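You operate a simulated robot arm through the tools that you are given. There is no shell and no other tool. Be economical: measure what you need, move in short steps, check, and stop when the job is done.

Carry out the task below with a simulated two-armed robot. There is one attempt and no reset: what you move stays moved.

JOB
Hold the white tub on the top of the wide table steady with one hand, lift the spare strainer out of it with the other and set it down on the top of the wide table. Set down upright: spare strainer.

It is judged by the outcome, as a careful person would: the job done as asked, and still so three seconds after it is handed in. It fails if anything else is knocked over, pushed out of place, dropped, spilled or broken.

ROBOT AND FRAMES
Two 7-joint arms with two-finger parallel grippers on one trunk, on a base that drives. Base frame: it is fixed to the floor where the robot stands at the start and does not move with it; the origin is under the middle of the robot, x ahead of it, y to its left, z up; the surface under the hand at the start is at about z = 750. Lengths are in mm, angles in rad, forces in N, time in s.
The left shoulder is at the start at [70, 133, 1151], the right one opposite. With the tool pointing down near the work surface each hand reaches from about 100 to 640 mm from the robot's upright axis, wherever it stands, measured 20 degrees to its own side. Places, roughly: top of the wide table [800, 400, 800]. Payload 1.57 kg a hand.
The TCP of each hand is the grasp point between the finger pads, 30 mm short of the fingertips. In the tool frame z runs along the fingers and y along their closing line. Largest opening 80 mm; finger width 17, thickness 12; the body of the gripper, 40 by 82 mm, starts 80 mm behind the TCP.
Orientation is that of the tool frame in the base frame, as [roll, pitch, yaw] about the fixed x, y, z axes, in that order (R = Rz(yaw) Ry(pitch) Rx(roll)). With the fingers straight down and closing along the base's y, the tool's x points along the base's -x, its y along +y and its z along -z.

CONTROLS
- The arms move only by the tool play_rows. It takes "left_deltas", "right_deltas" or both (then of equal length, played together; a hand with none holds still); each is a list of rows, each a list of 6 numbers: the shift along the base's x, y, z in mm, then the turn, a rotation vector about the base's x, y, z in rad. In form: [[dx, dy, dz, rx, ry, rz], ...]. A call has 1 to 12 rows; each row is the pose to reach, as a shift and turn from the pose commanded when the call began. "left_jaw" and "right_jaw" are, for a hand that has rows, the gripper command, from -1 (fully open) to 1 (shut), values between in proportion, set as the call begins (left out, the last holds). A row lasts 0.2 s, in which the tool goes at most 50 mm and 0.15 rad; a call with a longer step from one row to the next is refused whole, and so is a gripper value outside its range. A pose out of reach is approached as far as the arm can. The call stops where the force on the tool passes 40 N (or 10 N more than at its start, if that is more) or the arm is blocked; 0.2 s more then pass. Each finger travels about 153 mm/s and halts on what it meets, pressing with about 28 N; the grip force reading is that of the motor and also rises with nothing between the fingers. The clock runs only during rows and for 0.2 s after the last one: add rows that repeat a pose to give the fingers time. It gives the time, the measured TCP pose, the force on the tool (base axes), the opening and the grip force at its end, in the units of the frame above (readings bear some noise), with the torque about the TCP (base axes, N m) and any sound that the robot's microphone picked up.
- Cameras (640 x 400 px; columns grow to the right, rows downward): "scene" is now at [128.7, -12.7, 1361.1]; the picture's right is [-0.15, -0.99, 0.00], its down [-0.72, 0.11, -0.69] and it looks along [0.68, -0.11, -0.73] (base axes); focal length 256 px, centre (320, 200). "left" rides on the left gripper at [72, 7, -122] in its tool frame; the picture's right is [-0.09, 1.00, 0.00], its down [-0.84, -0.08, -0.54] and it looks along [-0.54, -0.05, 0.84] (tool axes); focal length 238 px, centre (320, 200). "right" rides on the right gripper at [72, -7, -122] in its tool frame; the picture's right is [0.09, 1.00, 0.00], its down [-0.84, 0.08, -0.54] and it looks along [-0.54, 0.05, 0.84] (tool axes); focal length 238 px, centre (320, 200). There is no depth. A picture from a camera that has moved, and an enlarged one, comes with that camera's place and axes in the base frame and with its lens.
- capture(camera): a new picture of that camera. It takes no simulated time.
- lift_body(by): slides the trunk up (or, below 0, down) by that many mm; the arms and the scene camera ride with it, the base frame stays. It gives what a move gives, with no picture.
- base_move(legs): drives the robot by 1 to 6 legs, each [ahead, left, turn to the left] in mm, mm and rad, along the robot's own axes; the way and the turn of a leg run together, so that a leg with both is an arc; at most 1500 mm and 3.142 rad a leg. The arms and the cameras ride along, it lands a little off, and it stops where it bumps. It gives what a move gives.
- turn_head(pan, tilt): turns the head with the scene camera to pan (to the left, within 1.501 rad either way) and tilt (down, from -0.506 to 1.204), counted from straight ahead of the robot. It gives what a move gives.
- enlarge(camera, box): a new picture of the part [left, top, right, bottom] of that camera's present view, enlarged. It takes no simulated time.
- job_done(): hands the job in; it is judged then, once.

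Work in short steps. Places have to be worked out from the pictures, the camera data and where the tool is seen: move nearer, look again, correct. Check each grasp and each placing, and mend what went wrong. You have 120 turns and 108 pictures in all, those below and enlarged ones among them. Open the grippers and draw the arms clear of the work before you hand the job in, unless the task says otherwise; then end with one line.

The tools are called after "Emit:" as a command line: name --argument value ..., lists and objects as JSON in quotes. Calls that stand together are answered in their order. play_rows: Moves the arms, as the interface text tells. Its arguments: {"type":"object","properties":{"left_deltas":{"type":"array","items":{"type":"array","items":{"type":"number"}}},"left_jaw":{"type":"number"},"right_deltas":{"type":"array","items":{"type":"array","items":{"type":"number"}}},"right_jaw":{"type":"number"}},"required":[]} The other tools are called the same way: lift_body (by) slides the trunk up or down; base_move (legs) drives the base; turn_head (pan, tilt) turns the head that bears the scene camera; capture (camera) takes a picture; enlarge (camera, box) takes an enlarged picture of a part of a camera's view; job_done () hands the job in.

At the start:

```text
clock: 0.0
left_position: [533.6, 78.6, 1083.9]
left_tool_rot: [-3.14, 0.001, -3.142]
left_contact_force: [0.1, 0.7, -0.2]
left_moment: [0.02, -0.01, -0.06]
left_opening: 80.2
left_grip_force: 0.1
right_position: [488.9, -260.4, 1128.5]
right_tool_rot: [-3.14, 0.0, 3.141]
right_contact_force: [0.6, 0.5, 0.0]
right_moment: [0.0, -0.01, -0.03]
right_opening: 79.8
right_grip_force: 0.0
trunk travel left (down, up): [-725.0, 215.0]
robot x, y, heading: [2.9, 0.6, 0.002]
head pan, tilt: [-0.154, 0.815]
```

scene: 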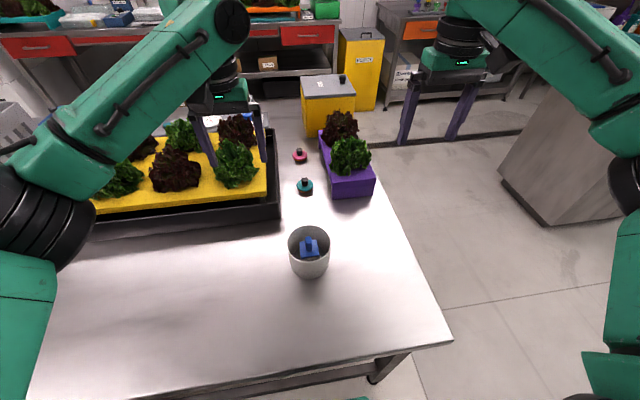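
right: 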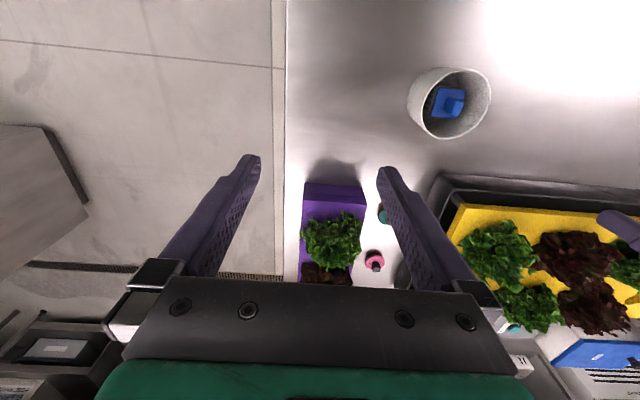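
left: 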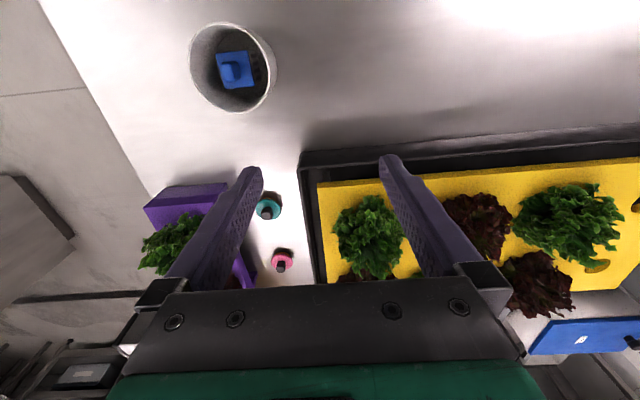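

The tub stands near (470,-40) with a blue part inside; I look closer to measure it.

Emit:
enlarge --camera "scene" --box '[260, 200, 360, 290]'

Emit:
enlarge --camera "left" --box '[170, 10, 290, 120]'

Emit:
enlarge --camera "right" --box '[390, 50, 510, 150]'

```text
4.44 times, centred on (310, 245) of scene
camera zoom: at [128.7, -12.7, 1361.1], right [-0.15, -0.99, 0.0], down [-0.72, 0.11, -0.69], along [0.68, -0.11, -0.73], focal length 1137 px, centre (364, 0)
```

zoom: 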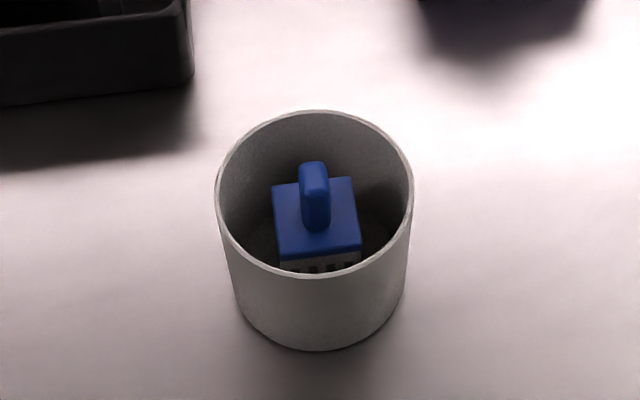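

```text
3.64 times, centred on (230, 65) of left
camera zoom: at [462.3, 85.3, 1207.1], right [0.09, 1.0, 0.0], down [0.84, -0.08, 0.54], along [0.54, -0.05, -0.84], focal length 867 px, centre (647, 691)
```

zoom: 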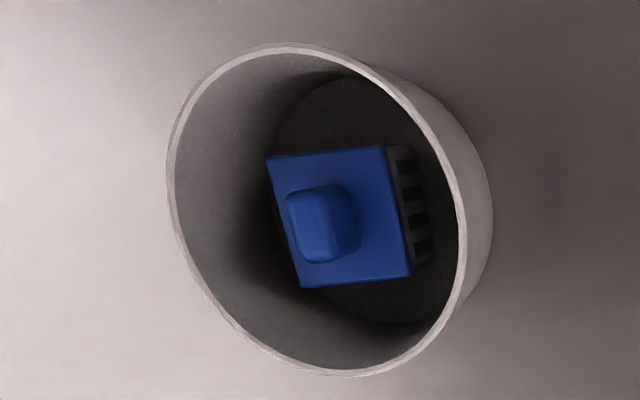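

```text
4.00 times, centred on (450, 100) of right
camera zoom: at [416.5, -266.7, 1250.2], right [-0.09, 1.0, 0.0], down [0.84, 0.08, 0.54], along [0.54, 0.05, -0.84], focal length 953 px, centre (-200, 600)
```

zoom: 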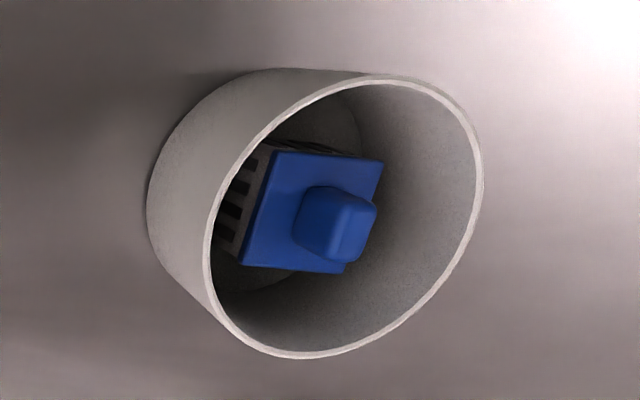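

Estimates: rim centre (475,-42), rim z≈840, diameter ≈107, table z≈750. The strainer plate sits at about (480,-42,806) and is axis-aligned, with the handle top at about 848. The left hand will pinch the near rim wall, leaning out to the left; the right hand will take the handle from above. First I turn the left hand at a safe height.

Emit:
play_rows --left_deltas '[[-11, 5, -6, -0.067, -0.067, -0.116], [-22, 10, -12, -0.134, -0.134, -0.232], [-33, 15, -18, -0.201, -0.201, -0.348], [-44, 20, -24, -0.268, -0.268, -0.464], [-55, 25, -30, -0.335, -0.335, -0.58], [-66, 30, -36, -0.402, -0.402, -0.696], [-77, 35, -42, -0.469, -0.469, -0.812], [-88, 40, -48, -0.536, -0.536, -0.928], [-99, 45, -54, -0.603, -0.603, -1.044], [-110, 50, -60, -0.67, -0.67, -1.16], [-110, 50, -60, -0.737, -0.737, -1.276], [-110, 50, -60, -0.804, -0.804, -1.392]]' --left_jaw -0.25

```text
clock: 2.6
left_position: [424.7, 129.9, 1024.2]
left_tool_rot: [-3.12, 1.038, 1.607]
left_contact_force: [-0.5, -0.8, 0.6]
left_moment: [-0.04, 0.0, 0.01]
left_opening: 50.0
left_grip_force: 0.0
right_position: [489.4, -260.1, 1126.7]
right_tool_rot: [-3.141, -0.003, -3.141]
right_contact_force: [0.3, 0.1, 0.0]
right_moment: [-0.01, 0.03, 0.0]
right_opening: 80.0
right_grip_force: 0.1
trunk travel left (down, up): [-725.0, 215.0]
robot x, y, heading: [-2.6, -0.8, -0.003]
head pan, tilt: [-0.154, 0.815]
```

The orientation is right. I bring the left hand to just above the near rim.

Emit:
play_rows --left_deltas '[[0, -28, -22, 0, 0, 0], [-1, -56, -44, 0, 0, 0], [-1, -84, -66, 0, 0, 0], [-1, -112, -88, 0, 0, 0], [-2, -140, -110, 0, 0, 0], [-2, -166, -130, 0, 0, 0]]' --left_jaw -0.2

Emit:
capture --camera "left"

Emit:
capture --camera "scene"

Emit:
capture --camera "right"

```text
clock: 4.0
left_position: [421.5, -37.0, 892.4]
left_tool_rot: [-3.118, 1.035, 1.612]
left_contact_force: [0.1, 0.3, 0.4]
left_moment: [0.02, -0.01, -0.01]
left_opening: 47.9
left_grip_force: 0.0
right_position: [489.0, -260.6, 1128.2]
right_tool_rot: [-3.141, 0.0, 3.141]
right_contact_force: [0.4, -1.6, -0.6]
right_moment: [-0.01, 0.01, 0.0]
right_opening: 80.1
right_grip_force: 0.1
trunk travel left (down, up): [-725.0, 215.0]
robot x, y, heading: [2.3, -2.5, 0.004]
head pan, tilt: [-0.154, 0.815]
```

```text
101 pictures are left
camera left: at [426.0, 105.0, 893.7], right [1.0, -0.03, 0.07], down [-0.07, 0.04, 1.0], along [-0.03, -1.0, 0.04], focal length 238 px, centre (320, 200)
```

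left: 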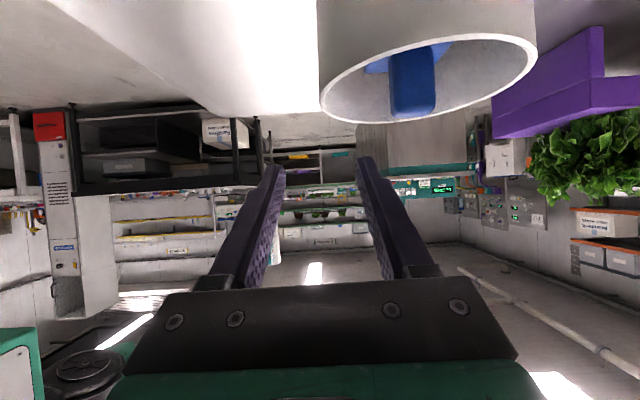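

```text
100 pictures are left
camera scene: at [129.1, -13.5, 1361.1], right [-0.15, -0.99, 0.0], down [-0.72, 0.11, -0.69], along [0.68, -0.1, -0.73], focal length 256 px, centre (320, 200)
```

scene: 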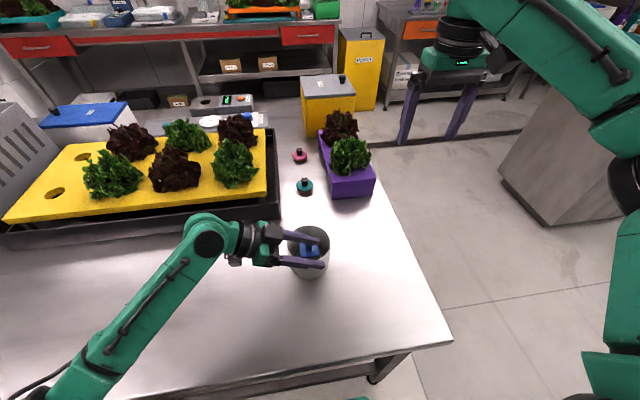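

```text
99 pictures are left
camera right: at [416.8, -267.4, 1249.9], right [-0.09, 1.0, 0.0], down [0.84, 0.08, 0.54], along [0.54, 0.05, -0.84], focal length 238 px, centre (320, 200)
```

right: 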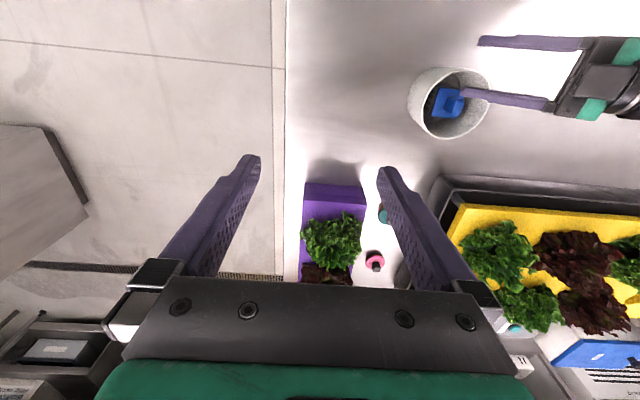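

The rim top comes out at z≈836 and the near wall at x≈423, between the fingers. I narrow the opening and lower straight down over the wall.

Emit:
play_rows --left_deltas '[[0, 0, 0, 0, 0, 0], [0, 0, -16, 0, 0, 0], [0, 0, -32, 0, 0, 0], [0, 0, -48, 0, 0, 0], [0, 0, -63, 0, 0, 0], [0, 0, -63, 0, 0, 0]]' --left_jaw 0.05

Emit:
capture --camera "left"

Emit:
enlarge --camera "scene" --box '[220, 190, 360, 290]'

Emit:
enlarge --camera "right" --box '[390, 20, 550, 150]'

```text
clock: 5.4
left_position: [421.7, -37.7, 831.1]
left_tool_rot: [-3.12, 1.038, 1.606]
left_contact_force: [0.0, -0.4, 3.5]
left_moment: [0.14, -0.13, 0.0]
left_opening: 38.4
left_grip_force: 0.2
right_position: [486.6, -259.6, 1128.0]
right_tool_rot: [-3.14, 0.0, -3.14]
right_contact_force: [0.9, -0.3, 0.1]
right_moment: [0.0, 0.04, 0.0]
right_opening: 79.9
right_grip_force: 0.0
trunk travel left (down, up): [-725.0, 215.0]
robot x, y, heading: [0.9, 1.0, 0.004]
head pan, tilt: [-0.154, 0.815]
```

```text
98 pictures are left
camera left: at [426.1, 103.9, 830.9], right [1.0, -0.03, 0.07], down [-0.07, 0.04, 1.0], along [-0.03, -1.0, 0.04], focal length 238 px, centre (320, 200)
```

left: 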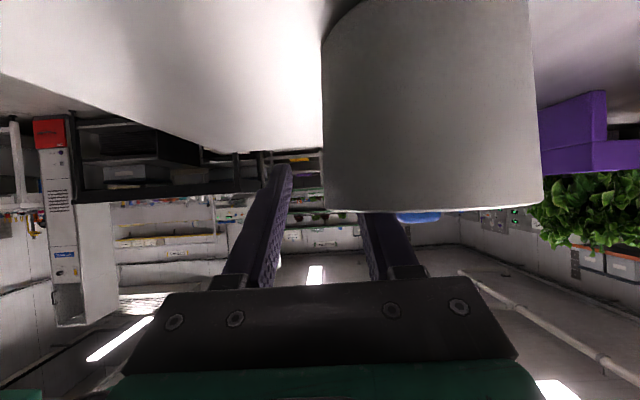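

```text
4.00 times, centred on (290, 240) of scene
camera zoom: at [128.0, -12.8, 1361.2], right [-0.15, -0.99, 0.0], down [-0.72, 0.11, -0.69], along [0.68, -0.11, -0.73], focal length 1023 px, centre (440, 40)
```

zoom: 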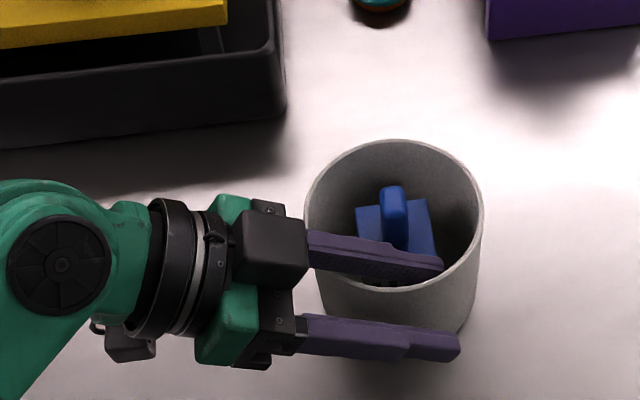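

```text
3.08 times, centred on (470, 85) of right
camera zoom: at [415.8, -266.8, 1250.4], right [-0.09, 1.0, 0.0], down [0.84, 0.08, 0.54], along [0.54, 0.05, -0.84], focal length 733 px, centre (-142, 554)
```

zoom: 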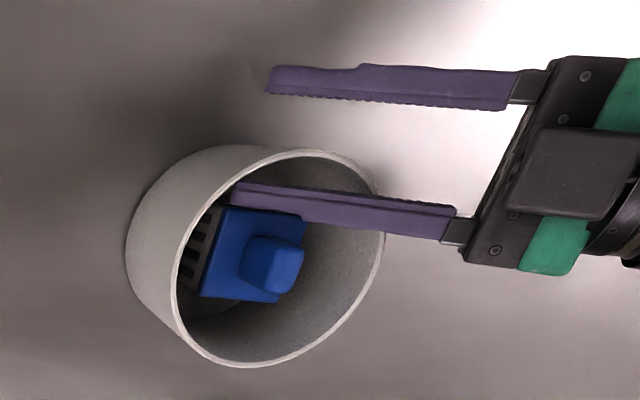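

A 3.5 N upward force shows the inner finger just touching the rim's left edge. I raise slightly and reduce the lean by 0.2 rad so it clears, shifting 5 mm toward +y.

Emit:
play_rows --left_deltas '[[0, 0, 12, 0, 0, 0], [0, 3, 12, 0.1, 0, 0], [0, 5, 12, 0.2, 0, 0], [0, 5, 4, 0.2, 0, 0], [0, 5, 4, 0.2, 0, 0]]'

Emit:
enlarge --camera "scene" --box '[220, 190, 360, 290]'

Emit:
enlarge --camera "right" --box '[390, 20, 550, 150]'

```text
clock: 6.6
left_position: [421.8, -32.6, 834.5]
left_tool_rot: [-3.132, 0.834, 1.603]
left_contact_force: [-0.1, 0.5, -0.6]
left_moment: [-0.01, 0.0, -0.02]
left_opening: 37.9
left_grip_force: 0.0
right_position: [489.0, -261.0, 1127.9]
right_tool_rot: [3.141, 0.001, 3.141]
right_contact_force: [-0.2, -0.3, 0.9]
right_moment: [0.01, 0.01, -0.01]
right_opening: 79.9
right_grip_force: 0.0
trunk travel left (down, up): [-725.0, 215.0]
robot x, y, heading: [1.0, 0.2, 0.005]
head pan, tilt: [-0.154, 0.815]
```

```text
4.00 times, centred on (290, 240) of scene
camera zoom: at [128.6, -12.8, 1361.1], right [-0.15, -0.99, 0.0], down [-0.72, 0.11, -0.69], along [0.68, -0.11, -0.73], focal length 1023 px, centre (440, 40)
```

zoom: 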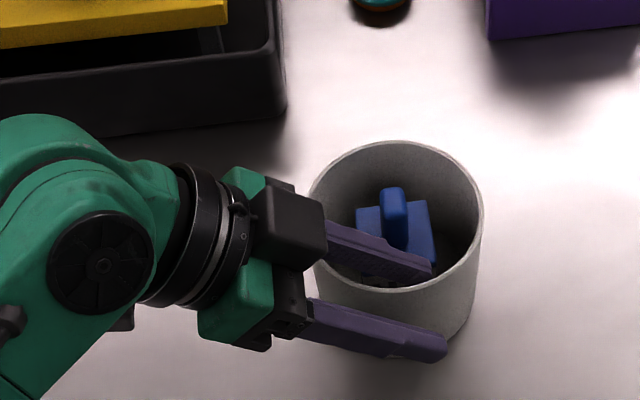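

```text
3.08 times, centred on (470, 85) of right
camera zoom: at [416.4, -266.7, 1250.2], right [-0.09, 1.0, 0.0], down [0.84, 0.08, 0.54], along [0.54, 0.05, -0.84], focal length 733 px, centre (-142, 554)
```

zoom: 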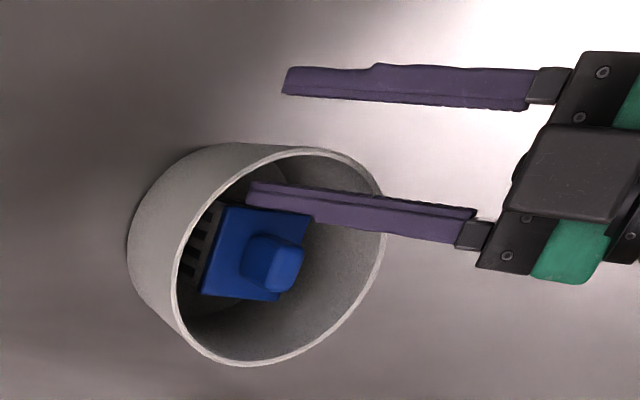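

No contact now and the tub is unmoved. I centre on the wall (x +3) and close partway to check the gaps.

Emit:
play_rows --left_deltas '[[1, 0, 0, 0, 0, 0], [3, 0, 0, 0, 0, 0], [3, 0, 0, 0, 0, 0]]' --left_jaw 0.55

Emit:
enlarge --camera "scene" --box '[270, 210, 350, 290]'

Emit:
enlarge --camera "right" --box '[390, 20, 550, 150]'

```text
clock: 7.4
left_position: [424.5, -31.4, 836.2]
left_tool_rot: [-3.132, 0.835, 1.6]
left_contact_force: [0.2, -0.3, 0.2]
left_moment: [0.01, -0.01, 0.02]
left_opening: 17.8
left_grip_force: 0.0
right_position: [490.0, -259.1, 1128.4]
right_tool_rot: [3.14, 0.0, 3.14]
right_contact_force: [0.0, 0.9, -0.3]
right_moment: [0.04, 0.03, 0.04]
right_opening: 80.1
right_grip_force: 0.1
trunk travel left (down, up): [-725.0, 215.0]
robot x, y, heading: [-1.2, 1.4, -0.004]
head pan, tilt: [-0.154, 0.815]
```

```text
5.00 times, centred on (310, 250) of scene
camera zoom: at [128.6, -12.7, 1361.1], right [-0.15, -0.99, 0.0], down [-0.72, 0.11, -0.69], along [0.68, -0.11, -0.73], focal length 1279 px, centre (370, -50)
```

zoom: 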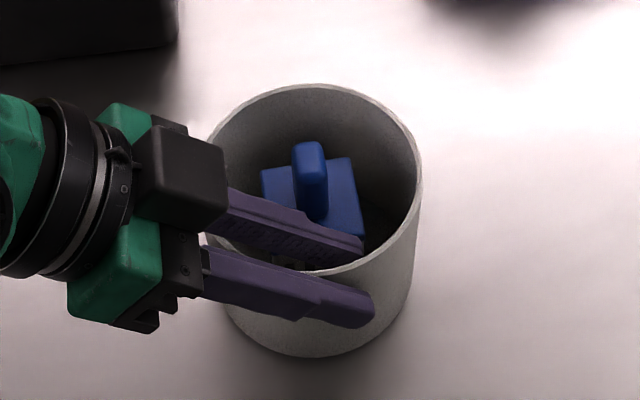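

```text
3.08 times, centred on (470, 85) of right
camera zoom: at [416.4, -266.7, 1250.2], right [-0.09, 1.0, 0.0], down [0.84, 0.08, 0.54], along [0.54, 0.05, -0.84], focal length 733 px, centre (-142, 554)
```

zoom: 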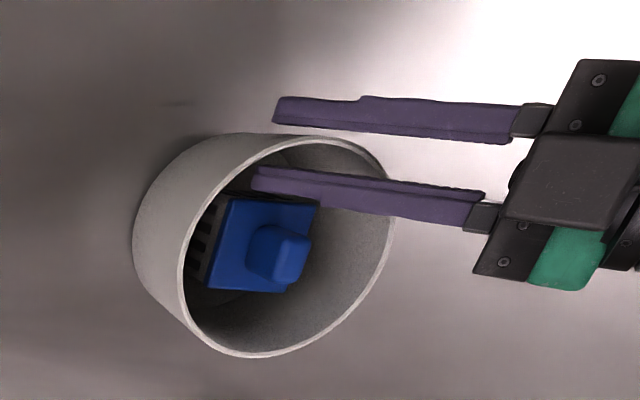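

The fingers straddle the wall with no force. I close fully on it.

Emit:
play_rows --left_deltas '[[0, 0, 0, 0, 0, 0], [0, 0, 0, 0, 0, 0]]' --left_jaw 0.75

Emit:
play_rows --left_deltas '[[0, 0, 0, 0, 0, 0], [0, 0, 0, 0, 0, 0], [0, 0, 0, 0, 0, 0]]' --left_jaw 1

Emit:
enlarge --camera "scene" --box '[270, 210, 350, 290]'

Emit:
enlarge --camera "right" --box '[390, 20, 550, 150]'

```text
clock: 8.0
left_position: [424.6, -33.0, 835.3]
left_tool_rot: [-3.131, 0.836, 1.6]
left_contact_force: [0.4, 0.4, 0.3]
left_moment: [-0.03, 0.05, -0.01]
left_opening: 10.6
left_grip_force: 0.3
right_position: [488.0, -260.0, 1127.5]
right_tool_rot: [-3.14, -0.001, -3.141]
right_contact_force: [0.0, 0.2, 0.8]
right_moment: [0.01, 0.02, 0.01]
right_opening: 79.9
right_grip_force: 0.0
trunk travel left (down, up): [-725.0, 215.0]
robot x, y, heading: [2.8, 0.8, 0.001]
head pan, tilt: [-0.154, 0.815]
```

```text
clock: 8.8
left_position: [424.6, -31.2, 836.1]
left_tool_rot: [-3.13, 0.837, 1.6]
left_contact_force: [-0.1, 0.6, 1.6]
left_moment: [0.1, -0.26, 0.08]
left_opening: 9.2
left_grip_force: 27.9
right_position: [487.8, -259.7, 1128.7]
right_tool_rot: [3.141, -0.001, -3.141]
right_contact_force: [0.4, 0.3, 0.1]
right_moment: [0.02, 0.0, 0.03]
right_opening: 79.9
right_grip_force: 0.0
trunk travel left (down, up): [-725.0, 215.0]
robot x, y, heading: [-2.7, 1.5, -0.0]
head pan, tilt: [-0.154, 0.815]
```

```text
5.00 times, centred on (310, 250) of scene
camera zoom: at [128.3, -12.5, 1361.2], right [-0.15, -0.99, 0.0], down [-0.72, 0.11, -0.69], along [0.68, -0.11, -0.73], focal length 1279 px, centre (370, -50)
```

zoom: 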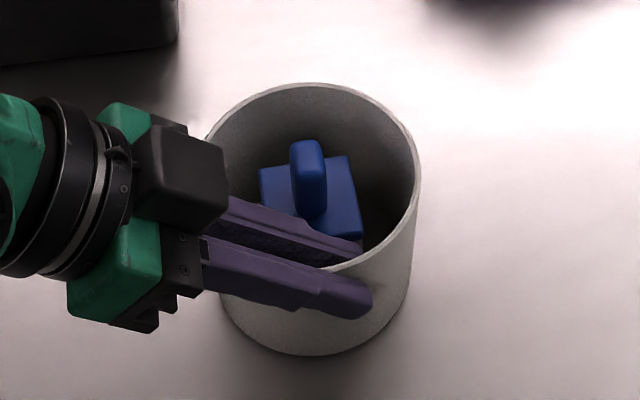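

```text
3.08 times, centred on (470, 85) of right
camera zoom: at [416.1, -266.5, 1250.3], right [-0.09, 1.0, 0.0], down [0.84, 0.08, 0.54], along [0.54, 0.05, -0.84], focal length 733 px, centre (-142, 554)
```

zoom: 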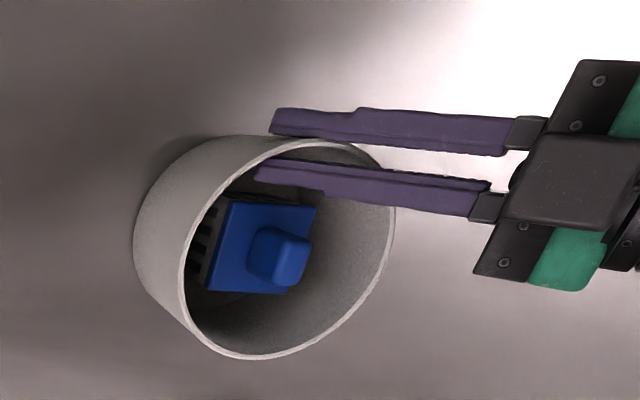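

The wall is gripped (9 mm, 28 N) and the tub stayed put. Now I bring the right hand above the strainer handle, with the jaws at about 44 mm.

Emit:
play_rows --right_deltas '[[-2, 36, -20, 0, 0, 0], [-4, 72, -40, 0, 0, 0], [-6, 108, -65, 0, 0, 0], [-8, 144, -90, 0, 0, 0], [-9, 180, -115, 0, 0, 0], [-10, 217, -145, 0, 0, 0]]' --right_jaw -0.1

Emit:
capture --camera "right"

Emit:
capture --camera "scene"

```text
clock: 10.2
left_position: [424.3, -31.4, 835.3]
left_tool_rot: [-3.132, 0.837, 1.601]
left_contact_force: [-0.7, 0.3, 3.8]
left_moment: [0.17, -0.18, 0.02]
left_opening: 9.0
left_grip_force: 27.5
right_position: [479.9, -41.3, 983.3]
right_tool_rot: [-3.14, 0.0, 3.139]
right_contact_force: [0.6, -0.4, -0.7]
right_moment: [-0.02, 0.01, 0.0]
right_opening: 43.9
right_grip_force: 0.1
trunk travel left (down, up): [-725.0, 215.0]
robot x, y, heading: [-0.5, 2.4, -0.001]
head pan, tilt: [-0.154, 0.815]
```

```text
89 pictures are left
camera right: at [406.4, -48.2, 1105.3], right [-0.09, 1.0, 0.0], down [0.84, 0.08, 0.54], along [0.54, 0.05, -0.84], focal length 238 px, centre (320, 200)
```

right: 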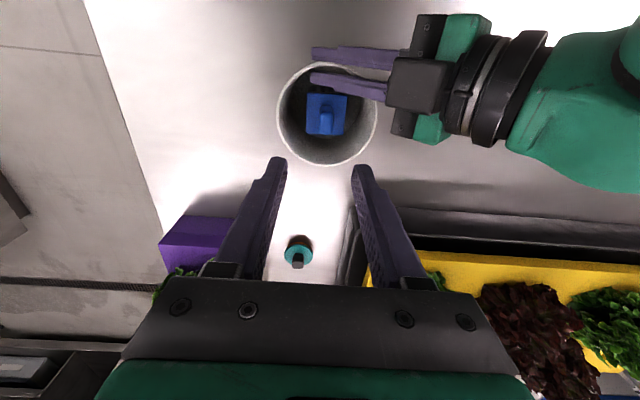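

```text
88 pictures are left
camera scene: at [128.4, -11.3, 1361.2], right [-0.15, -0.99, 0.0], down [-0.72, 0.11, -0.69], along [0.68, -0.11, -0.73], focal length 256 px, centre (320, 200)
```

scene: 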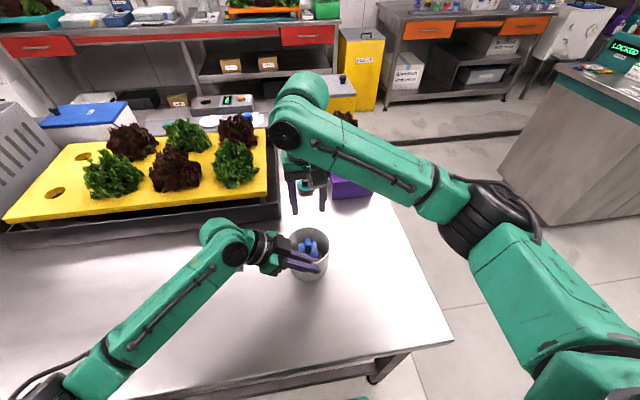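

Emit:
enlarge --camera "right" --box '[270, 50, 390, 170]'

```text
3.33 times, centred on (330, 110) of right
camera zoom: at [406.4, -48.2, 1105.3], right [-0.09, 1.0, 0.0], down [0.84, 0.08, 0.54], along [0.54, 0.05, -0.84], focal length 794 px, centre (287, 500)
```

zoom: 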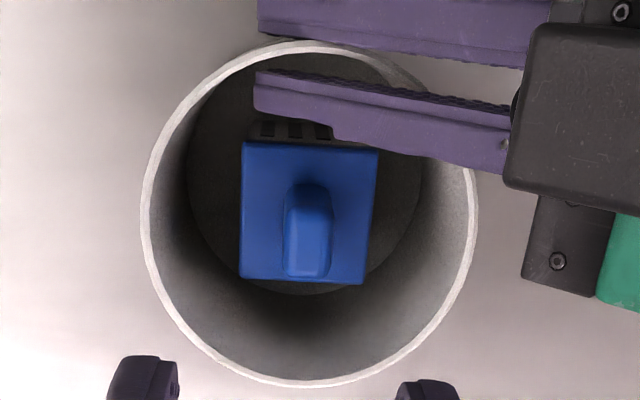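

In the close view the handle is at about (476,-35), 6 mm left of the tool. I shift, descend to z≈900 and look again.

Emit:
play_rows --right_deltas '[[-1, 3, -20, 0, 0, 0], [-2, 6, -45, 0, 0, 0], [-2, 6, -70, 0, 0, 0], [-2, 6, -85, 0, 0, 0]]'

Emit:
capture --camera "right"

Emit:
enlarge --camera "scene" --box '[240, 170, 370, 290]'

Emit:
capture --camera "left"

```text
clock: 11.2
left_position: [423.2, -32.0, 835.4]
left_tool_rot: [-3.131, 0.835, 1.6]
left_contact_force: [-0.2, 0.6, 3.3]
left_moment: [0.19, -0.26, 0.02]
left_opening: 9.1
left_grip_force: 27.8
right_position: [476.4, -36.1, 897.6]
right_tool_rot: [-3.139, -0.001, 3.141]
right_contact_force: [0.8, 0.1, 0.0]
right_moment: [-0.02, -0.02, 0.0]
right_opening: 44.0
right_grip_force: 0.0
trunk travel left (down, up): [-725.0, 215.0]
robot x, y, heading: [-2.4, 1.8, 0.001]
head pan, tilt: [-0.154, 0.815]
```

```text
86 pictures are left
camera right: at [404.0, -43.9, 1020.8], right [-0.09, 1.0, 0.0], down [0.84, 0.08, 0.54], along [0.54, 0.05, -0.84], focal length 238 px, centre (320, 200)
```

right: 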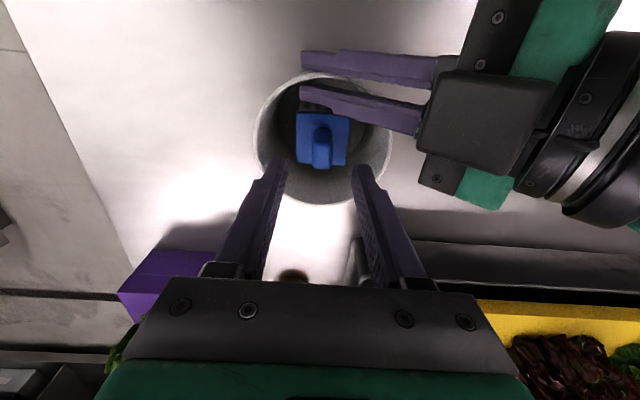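

```text
3.33 times, centred on (305, 230) of scene
camera zoom: at [128.0, -12.5, 1361.2], right [-0.15, -0.99, 0.0], down [-0.72, 0.11, -0.69], along [0.68, -0.11, -0.73], focal length 853 px, centre (370, 100)
```

zoom: 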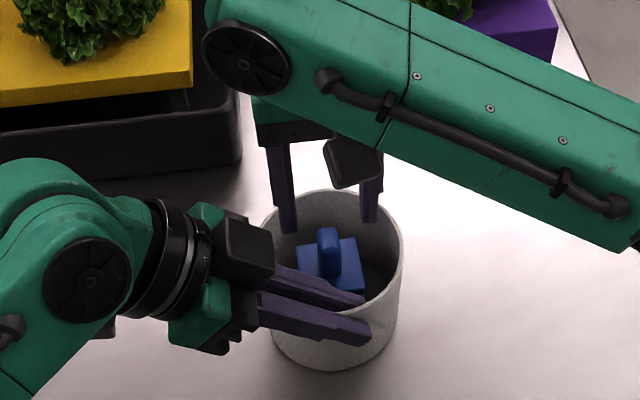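

```text
84 pictures are left
camera left: at [428.3, 106.5, 864.9], right [1.0, -0.04, 0.06], down [-0.07, -0.16, 0.98], along [-0.03, -0.99, -0.16], focal length 238 px, centre (320, 200)
```

left: 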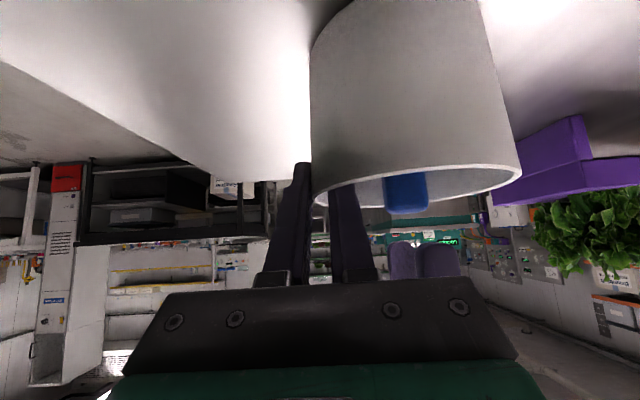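

The handle is centred between the right fingers (handle x≈475, top z≈849). I descend to z≈842, keeping the fingertips above the plate.

Emit:
play_rows --right_deltas '[[-1, 1, -15, 0, 0, 0], [-1, 1, -30, 0, 0, 0], [-1, 1, -45, 0, 0, 0], [-1, 1, -55, 0, 0, 0], [-1, 1, -55, 0, 0, 0]]'

Emit:
capture --camera "right"

Emit:
capture --camera "left"

Emit:
enlarge --camera "scene" --box '[240, 170, 370, 290]'

```text
clock: 12.4
left_position: [422.4, -31.6, 835.6]
left_tool_rot: [-3.131, 0.835, 1.6]
left_contact_force: [2.4, -0.9, -0.1]
left_moment: [0.13, -0.25, 0.01]
left_opening: 9.0
left_grip_force: 28.2
right_position: [474.3, -35.3, 843.7]
right_tool_rot: [3.14, 0.002, 3.141]
right_contact_force: [-1.4, -0.3, 7.3]
right_moment: [-0.02, 0.09, -0.03]
right_opening: 43.8
right_grip_force: 0.0
trunk travel left (down, up): [-725.0, 215.0]
robot x, y, heading: [-1.6, 1.2, 0.003]
head pan, tilt: [-0.154, 0.815]
```

```text
83 pictures are left
camera right: at [402.2, -42.7, 965.7], right [-0.09, 1.0, 0.0], down [0.84, 0.08, 0.54], along [0.54, 0.05, -0.84], focal length 238 px, centre (320, 200)
```

right: 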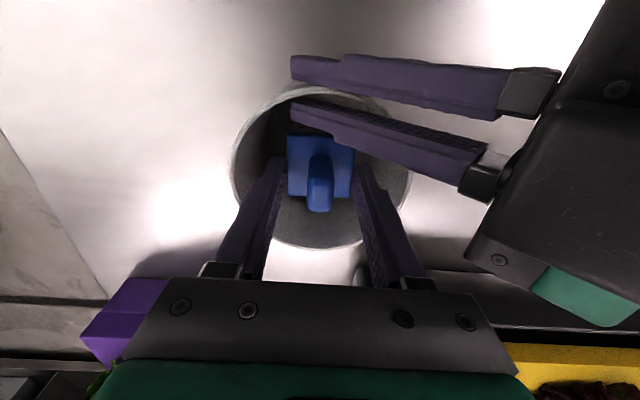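

```text
82 pictures are left
camera left: at [428.2, 106.4, 864.9], right [1.0, -0.04, 0.06], down [-0.07, -0.16, 0.98], along [-0.03, -0.99, -0.16], focal length 238 px, centre (320, 200)
```

left: 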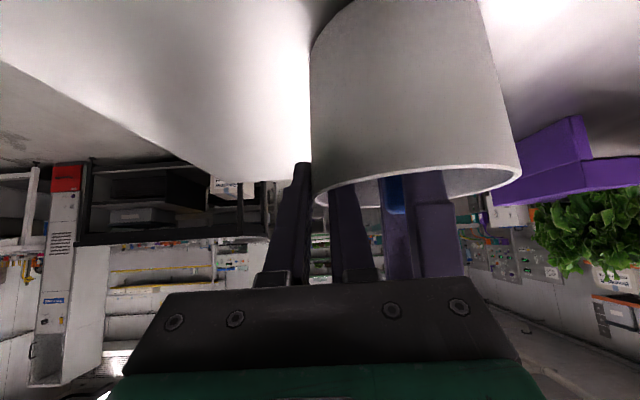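

```text
3.33 times, centred on (305, 230) of scene
camera zoom: at [127.7, -12.7, 1361.3], right [-0.15, -0.99, 0.0], down [-0.72, 0.11, -0.69], along [0.68, -0.11, -0.73], focal length 853 px, centre (370, 100)
```

zoom: 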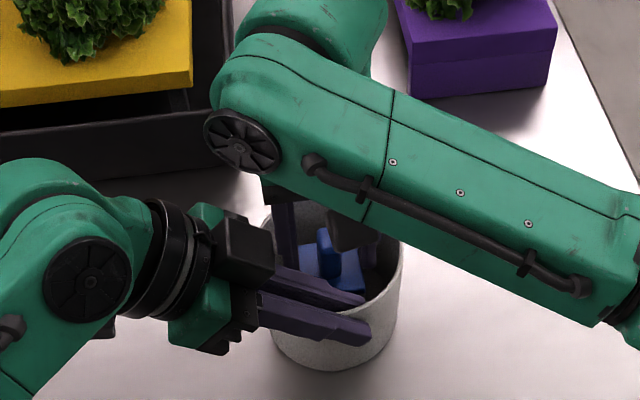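

A 7 N upward force means the tips just touch the plate. I raise 4 mm and close on the handle in stages.

Emit:
play_rows --right_deltas '[[0, 0, 4, 0, 0, 0], [0, 0, 4, 0, 0, 0]]'

Emit:
play_rows --right_deltas '[[0, 0, 0, 0, 0, 0], [0, 0, 0, 0, 0, 0]]' --right_jaw 0.45

Emit:
enlarge --camera "right" --box '[230, 80, 420, 260]'

```text
clock: 13.0
left_position: [424.5, -32.0, 834.9]
left_tool_rot: [-3.132, 0.836, 1.6]
left_contact_force: [0.3, -0.1, 3.2]
left_moment: [0.24, -0.29, 0.04]
left_opening: 9.1
left_grip_force: 27.8
right_position: [474.2, -35.0, 847.0]
right_tool_rot: [-3.141, 0.0, -3.14]
right_contact_force: [-0.5, 0.2, 0.2]
right_moment: [0.03, 0.03, 0.01]
right_opening: 43.9
right_grip_force: 0.0
trunk travel left (down, up): [-725.0, 215.0]
robot x, y, heading: [2.0, -3.6, -0.003]
head pan, tilt: [-0.154, 0.815]
```

```text
clock: 13.6
left_position: [423.5, -32.4, 835.9]
left_tool_rot: [-3.13, 0.836, 1.602]
left_contact_force: [-0.6, 1.0, 2.5]
left_moment: [0.22, -0.3, 0.07]
left_opening: 9.1
left_grip_force: 27.2
right_position: [474.8, -35.7, 847.1]
right_tool_rot: [-3.141, 0.002, 3.142]
right_contact_force: [0.0, 1.0, 0.0]
right_moment: [0.0, -0.01, 0.01]
right_opening: 22.1
right_grip_force: 0.2
trunk travel left (down, up): [-725.0, 215.0]
robot x, y, heading: [3.1, 0.3, 0.001]
head pan, tilt: [-0.154, 0.815]
```

```text
2.22 times, centred on (325, 170) of right
camera zoom: at [402.7, -42.3, 969.4], right [-0.09, 1.0, 0.0], down [0.84, 0.08, 0.54], along [0.54, 0.05, -0.84], focal length 530 px, centre (309, 267)
```

zoom: 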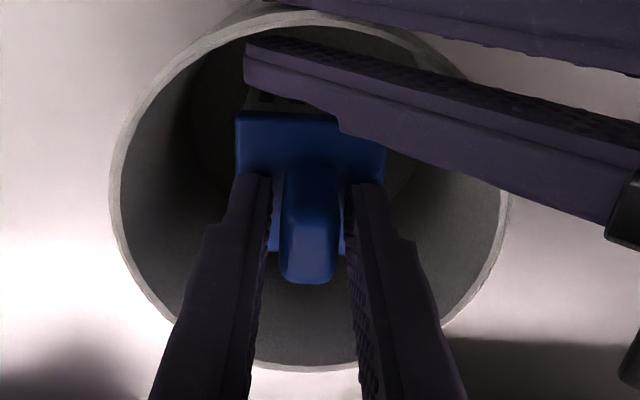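

The handle is centred and the gaps are even. I close on it fully.

Emit:
play_rows --right_deltas '[[0, 0, 0, 0, 0, 0], [0, 0, 0, 0, 0, 0], [0, 0, 0, 0, 0, 0]]' --right_jaw 1

```text
clock: 14.4
left_position: [424.4, -32.2, 836.0]
left_tool_rot: [-3.132, 0.834, 1.602]
left_contact_force: [-0.3, 0.5, 5.1]
left_moment: [0.21, -0.24, 0.05]
left_opening: 9.2
left_grip_force: 27.8
right_position: [474.3, -35.8, 847.0]
right_tool_rot: [-3.141, 0.001, 3.141]
right_contact_force: [0.7, 0.4, -0.2]
right_moment: [-0.02, -0.02, 0.01]
right_opening: 15.3
right_grip_force: 28.3
trunk travel left (down, up): [-725.0, 215.0]
robot x, y, heading: [1.1, 4.0, -0.003]
head pan, tilt: [-0.154, 0.815]
```

The handle is gripped at 15 mm. I lift slowly, drifting 3 mm forward away from the left finger.

Emit:
play_rows --right_deltas '[[0, 0, 6, 0, 0, 0], [2, 0, 14, 0, 0, 0], [3, 0, 24, 0, 0, 0], [3, 0, 36, 0, 0, 0], [3, 0, 48, 0, 0, 0], [3, 0, 60, 0, 0, 0]]'

Emit:
capture --camera "right"

Emit:
enlarge --camera "scene" --box '[240, 170, 370, 290]'

```text
clock: 15.8
left_position: [424.1, -32.8, 835.6]
left_tool_rot: [-3.132, 0.838, 1.601]
left_contact_force: [-1.2, 0.7, 5.2]
left_moment: [0.2, -0.22, 0.06]
left_opening: 9.0
left_grip_force: 27.7
right_position: [480.0, -35.9, 907.2]
right_tool_rot: [-3.141, -0.001, -3.141]
right_contact_force: [0.3, -0.1, -0.7]
right_moment: [-0.02, -0.02, 0.01]
right_opening: 15.4
right_grip_force: 28.1
trunk travel left (down, up): [-725.0, 215.0]
robot x, y, heading: [-2.1, -1.6, 0.003]
head pan, tilt: [-0.154, 0.815]
```

```text
79 pictures are left
camera right: at [406.9, -42.5, 1029.1], right [-0.09, 1.0, 0.0], down [0.84, 0.08, 0.54], along [0.54, 0.05, -0.84], focal length 238 px, centre (320, 200)
```

right: 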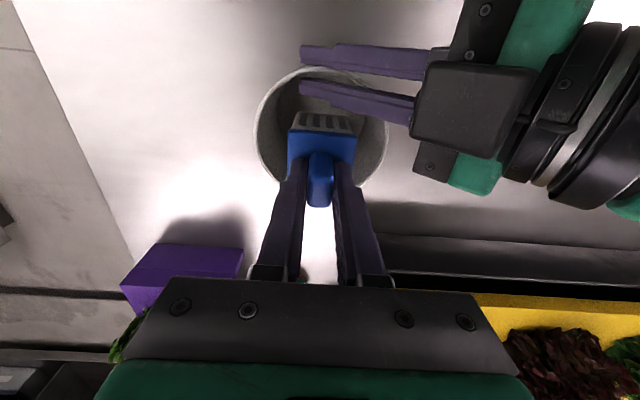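

```text
3.33 times, centred on (305, 230) of scene
camera zoom: at [127.9, -12.6, 1361.2], right [-0.15, -0.99, 0.0], down [-0.72, 0.11, -0.69], along [0.68, -0.11, -0.73], focal length 853 px, centre (370, 100)
```

zoom: 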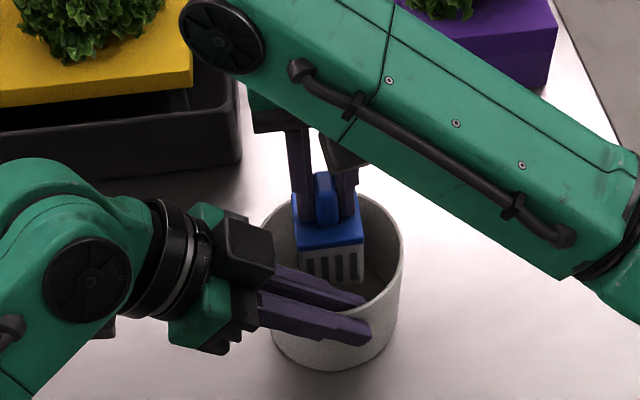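

The strainer is coming up and the tub is steady. I lift 70 mm more, then carry it to the right to y≈-190.

Emit:
play_rows --right_deltas '[[0, 0, 15, 0, 0, 0], [0, 0, 33, 0, 0, 0], [0, 0, 52, 0, 0, 0], [0, 0, 70, 0, 0, 0], [0, -25, 70, 0, 0, 0], [0, -55, 70, 0, 0, 0], [0, -85, 70, 0, 0, 0], [0, -115, 70, 0, 0, 0], [0, -140, 70, 0, 0, 0], [0, -155, 70, 0, 0, 0], [0, -155, 70, 0, 0, 0]]'

Emit:
capture --camera "scene"

Emit:
capture --camera "right"

Emit:
capture --camera "left"

```text
clock: 18.2
left_position: [424.2, -32.3, 836.9]
left_tool_rot: [-3.13, 0.836, 1.601]
left_contact_force: [0.0, 0.4, 4.8]
left_moment: [0.25, -0.25, 0.07]
left_opening: 9.1
left_grip_force: 27.3
right_position: [478.6, -192.7, 978.8]
right_tool_rot: [-3.141, -0.001, 3.14]
right_contact_force: [-0.2, 0.1, -0.7]
right_moment: [0.0, -0.01, -0.02]
right_opening: 15.6
right_grip_force: 28.3
trunk travel left (down, up): [-725.0, 215.0]
robot x, y, heading: [1.3, 3.3, 0.006]
head pan, tilt: [-0.154, 0.815]
```

```text
77 pictures are left
camera scene: at [127.9, -12.5, 1361.2], right [-0.15, -0.99, 0.0], down [-0.72, 0.11, -0.69], along [0.68, -0.11, -0.73], focal length 256 px, centre (320, 200)
```

scene: 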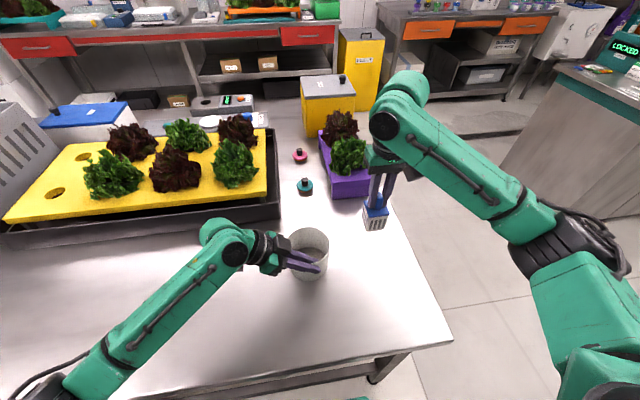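

```text
76 pictures are left
camera right: at [406.4, -198.9, 1099.1], right [-0.09, 1.0, 0.0], down [0.84, 0.08, 0.54], along [0.54, 0.05, -0.84], focal length 238 px, centre (320, 200)
```

right: 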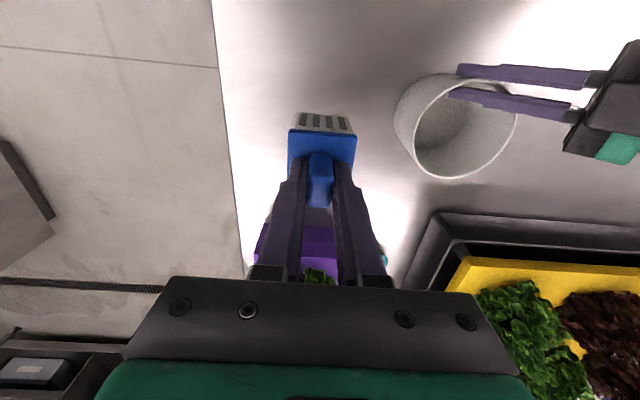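

```text
75 pictures are left
camera left: at [428.2, 106.4, 865.0], right [1.0, -0.04, 0.06], down [-0.07, -0.16, 0.98], along [-0.03, -0.99, -0.16], focal length 238 px, centre (320, 200)
```

left: 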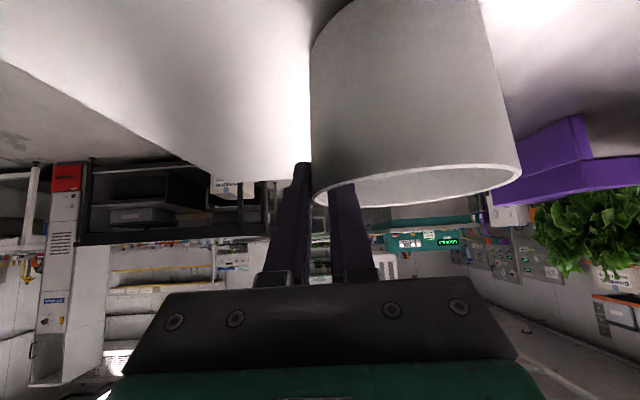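

All steady, and the table below (479,-193) is clear. I lower to just above the surface, then feel for contact.

Emit:
play_rows --right_deltas '[[-5, 3, -20, 0, 0, 0], [-10, 6, -45, 0, 0, 0], [-15, 9, -70, 0, 0, 0], [-15, 9, -95, 0, 0, 0], [-15, 9, -115, 0, 0, 0], [-15, 9, -126, 0, 0, 0], [-15, 9, -126, 0, 0, 0]]'

Emit:
enlarge --camera "scene" --box '[310, 190, 440, 310]'

```text
clock: 19.8
left_position: [422.9, -32.8, 835.6]
left_tool_rot: [-3.134, 0.837, 1.601]
left_contact_force: [0.0, 0.5, 5.5]
left_moment: [0.18, -0.23, 0.04]
left_opening: 9.0
left_grip_force: 26.9
right_position: [463.0, -182.2, 850.2]
right_tool_rot: [-3.142, 0.001, 3.14]
right_contact_force: [-0.2, 1.1, -0.5]
right_moment: [0.02, 0.02, 0.02]
right_opening: 15.1
right_grip_force: 28.5
trunk travel left (down, up): [-725.0, 215.0]
robot x, y, heading: [0.0, 3.2, -0.001]
head pan, tilt: [-0.154, 0.815]
```

```text
3.33 times, centred on (375, 250) of scene
camera zoom: at [127.8, -12.6, 1361.2], right [-0.15, -0.99, 0.0], down [-0.72, 0.11, -0.69], along [0.68, -0.11, -0.73], focal length 853 px, centre (137, 33)
```

zoom: 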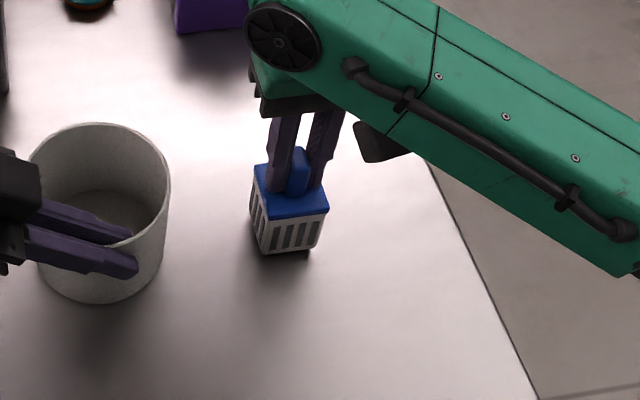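

It is close to the surface. I step down 2 mm a row for up to 8 mm, watching the force.

Emit:
play_rows --right_deltas '[[0, 0, -2, 0, 0, 0], [0, 0, -4, 0, 0, 0], [0, 0, -5, 0, 0, 0], [0, 0, -5, 0, 0, 0]]'

```text
clock: 20.8
left_position: [423.8, -31.2, 835.5]
left_tool_rot: [-3.133, 0.837, 1.599]
left_contact_force: [-0.2, 0.4, 5.9]
left_moment: [0.16, -0.22, 0.06]
left_opening: 8.9
left_grip_force: 27.4
right_position: [461.7, -181.5, 846.3]
right_tool_rot: [3.142, 0.001, 3.141]
right_contact_force: [-0.6, 0.3, -0.2]
right_moment: [0.0, 0.03, 0.01]
right_opening: 15.5
right_grip_force: 28.3
trunk travel left (down, up): [-725.0, 215.0]
robot x, y, heading: [-2.0, 3.4, 0.002]
head pan, tilt: [-0.154, 0.815]
```

Emit:
play_rows --right_deltas '[[0, 0, -1, 0, 0, 0], [0, 0, -2, 0, 0, 0], [0, 0, -3, 0, 0, 0], [0, 0, -3, 0, 0, 0]]'

```text
clock: 21.8
left_position: [424.8, -32.4, 834.9]
left_tool_rot: [-3.132, 0.836, 1.601]
left_contact_force: [0.8, -0.4, 6.8]
left_moment: [0.17, -0.24, 0.06]
left_opening: 8.9
left_grip_force: 27.5
right_position: [463.6, -182.3, 843.3]
right_tool_rot: [-3.141, 0.0, 3.141]
right_contact_force: [0.6, 0.3, -0.5]
right_moment: [-0.02, 0.01, 0.0]
right_opening: 15.5
right_grip_force: 28.3
trunk travel left (down, up): [-725.0, 215.0]
robot x, y, heading: [-1.5, 0.8, -0.003]
head pan, tilt: [-0.154, 0.815]
```

No contact yet at z≈843; I continue down.

Emit:
play_rows --right_deltas '[[0, 0, -1, 0, 0, 0], [0, 0, -2, 0, 0, 0], [0, 0, -2, 0, 0, 0]]'

Emit:
enlarge --camera "scene" --box '[340, 220, 410, 280]'

```text
clock: 22.6
left_position: [422.0, -31.4, 835.7]
left_tool_rot: [-3.132, 0.836, 1.6]
left_contact_force: [-0.1, -0.3, 1.7]
left_moment: [0.05, -0.15, 0.0]
left_opening: 8.8
left_grip_force: 27.2
right_position: [463.7, -180.2, 843.1]
right_tool_rot: [-3.14, 0.006, 3.138]
right_contact_force: [1.5, -0.9, 15.6]
right_moment: [-0.02, 0.17, 0.02]
right_opening: 15.5
right_grip_force: 28.0
trunk travel left (down, up): [-725.0, 215.0]
robot x, y, heading: [-1.8, 0.8, 0.001]
head pan, tilt: [-0.154, 0.815]
```

```text
6.67 times, centred on (375, 250) of scene
camera zoom: at [126.3, -12.1, 1361.5], right [-0.15, -0.99, 0.0], down [-0.72, 0.11, -0.69], along [0.68, -0.11, -0.73], focal length 1705 px, centre (-47, -133)
```

zoom: 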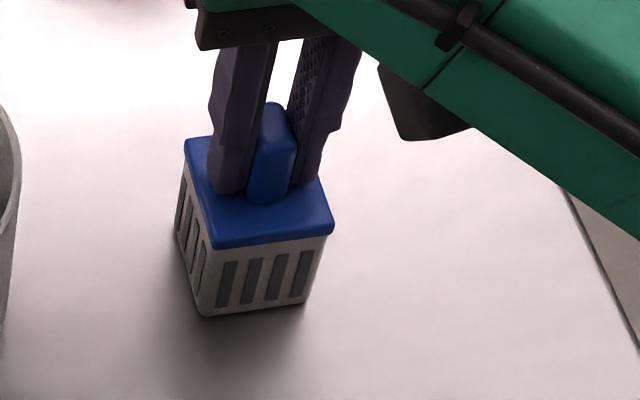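

The strainer is on the table (15.6 N upward). I ease up 1 mm to unload, then open partway.

Emit:
play_rows --right_deltas '[[0, 0, 1, 0, 0, 0], [0, 0, 1, 0, 0, 0]]'

Emit:
play_rows --right_deltas '[[0, 0, 0, 0, 0, 0], [0, 0, 0, 0, 0, 0]]' --right_jaw 0.2

Emit:
enlarge --camera "scene" --box '[340, 220, 410, 280]'

Emit:
capture --camera "right"

```text
clock: 23.2
left_position: [422.7, -32.0, 835.8]
left_tool_rot: [-3.133, 0.836, 1.599]
left_contact_force: [-1.3, 1.5, 2.8]
left_moment: [0.13, -0.2, 0.05]
left_opening: 9.1
left_grip_force: 27.3
right_position: [462.6, -181.8, 843.6]
right_tool_rot: [-3.14, 0.003, -3.141]
right_contact_force: [4.1, -2.2, 12.7]
right_moment: [-0.07, -0.27, 0.01]
right_opening: 15.2
right_grip_force: 28.0
trunk travel left (down, up): [-725.0, 215.0]
robot x, y, heading: [-0.5, 3.7, 0.003]
head pan, tilt: [-0.154, 0.815]
```

```text
clock: 23.8
left_position: [423.4, -31.2, 836.5]
left_tool_rot: [-3.132, 0.837, 1.597]
left_contact_force: [-0.9, 0.7, 5.3]
left_moment: [0.21, -0.28, 0.11]
left_opening: 8.8
left_grip_force: 27.6
right_position: [462.7, -181.6, 842.9]
right_tool_rot: [3.14, 0.002, -3.139]
right_contact_force: [0.5, 0.3, -0.8]
right_moment: [-0.04, 0.0, 0.01]
right_opening: 32.0
right_grip_force: 0.1
trunk travel left (down, up): [-725.0, 215.0]
robot x, y, heading: [2.0, 0.6, -0.002]
head pan, tilt: [-0.154, 0.815]
```

```text
6.67 times, centred on (375, 250) of scene
camera zoom: at [127.3, -12.6, 1361.2], right [-0.15, -0.99, 0.0], down [-0.72, 0.11, -0.69], along [0.68, -0.11, -0.73], focal length 1705 px, centre (-47, -133)
```

zoom: 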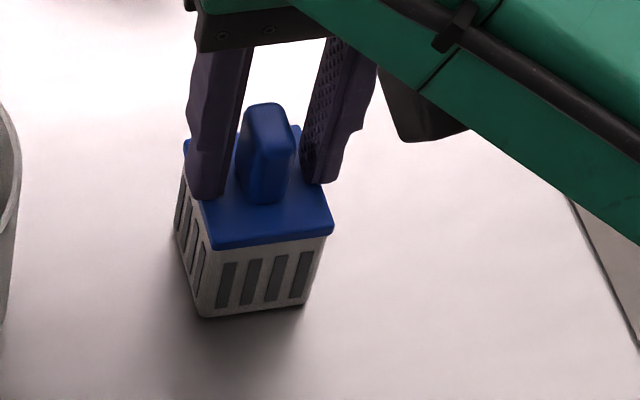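

```text
71 pictures are left
camera right: at [390.3, -188.0, 964.1], right [-0.09, 1.0, 0.0], down [0.84, 0.08, 0.54], along [0.54, 0.05, -0.84], focal length 238 px, centre (320, 200)
```

right: 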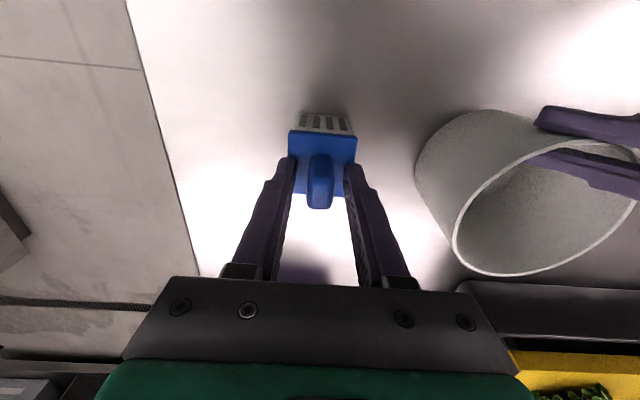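

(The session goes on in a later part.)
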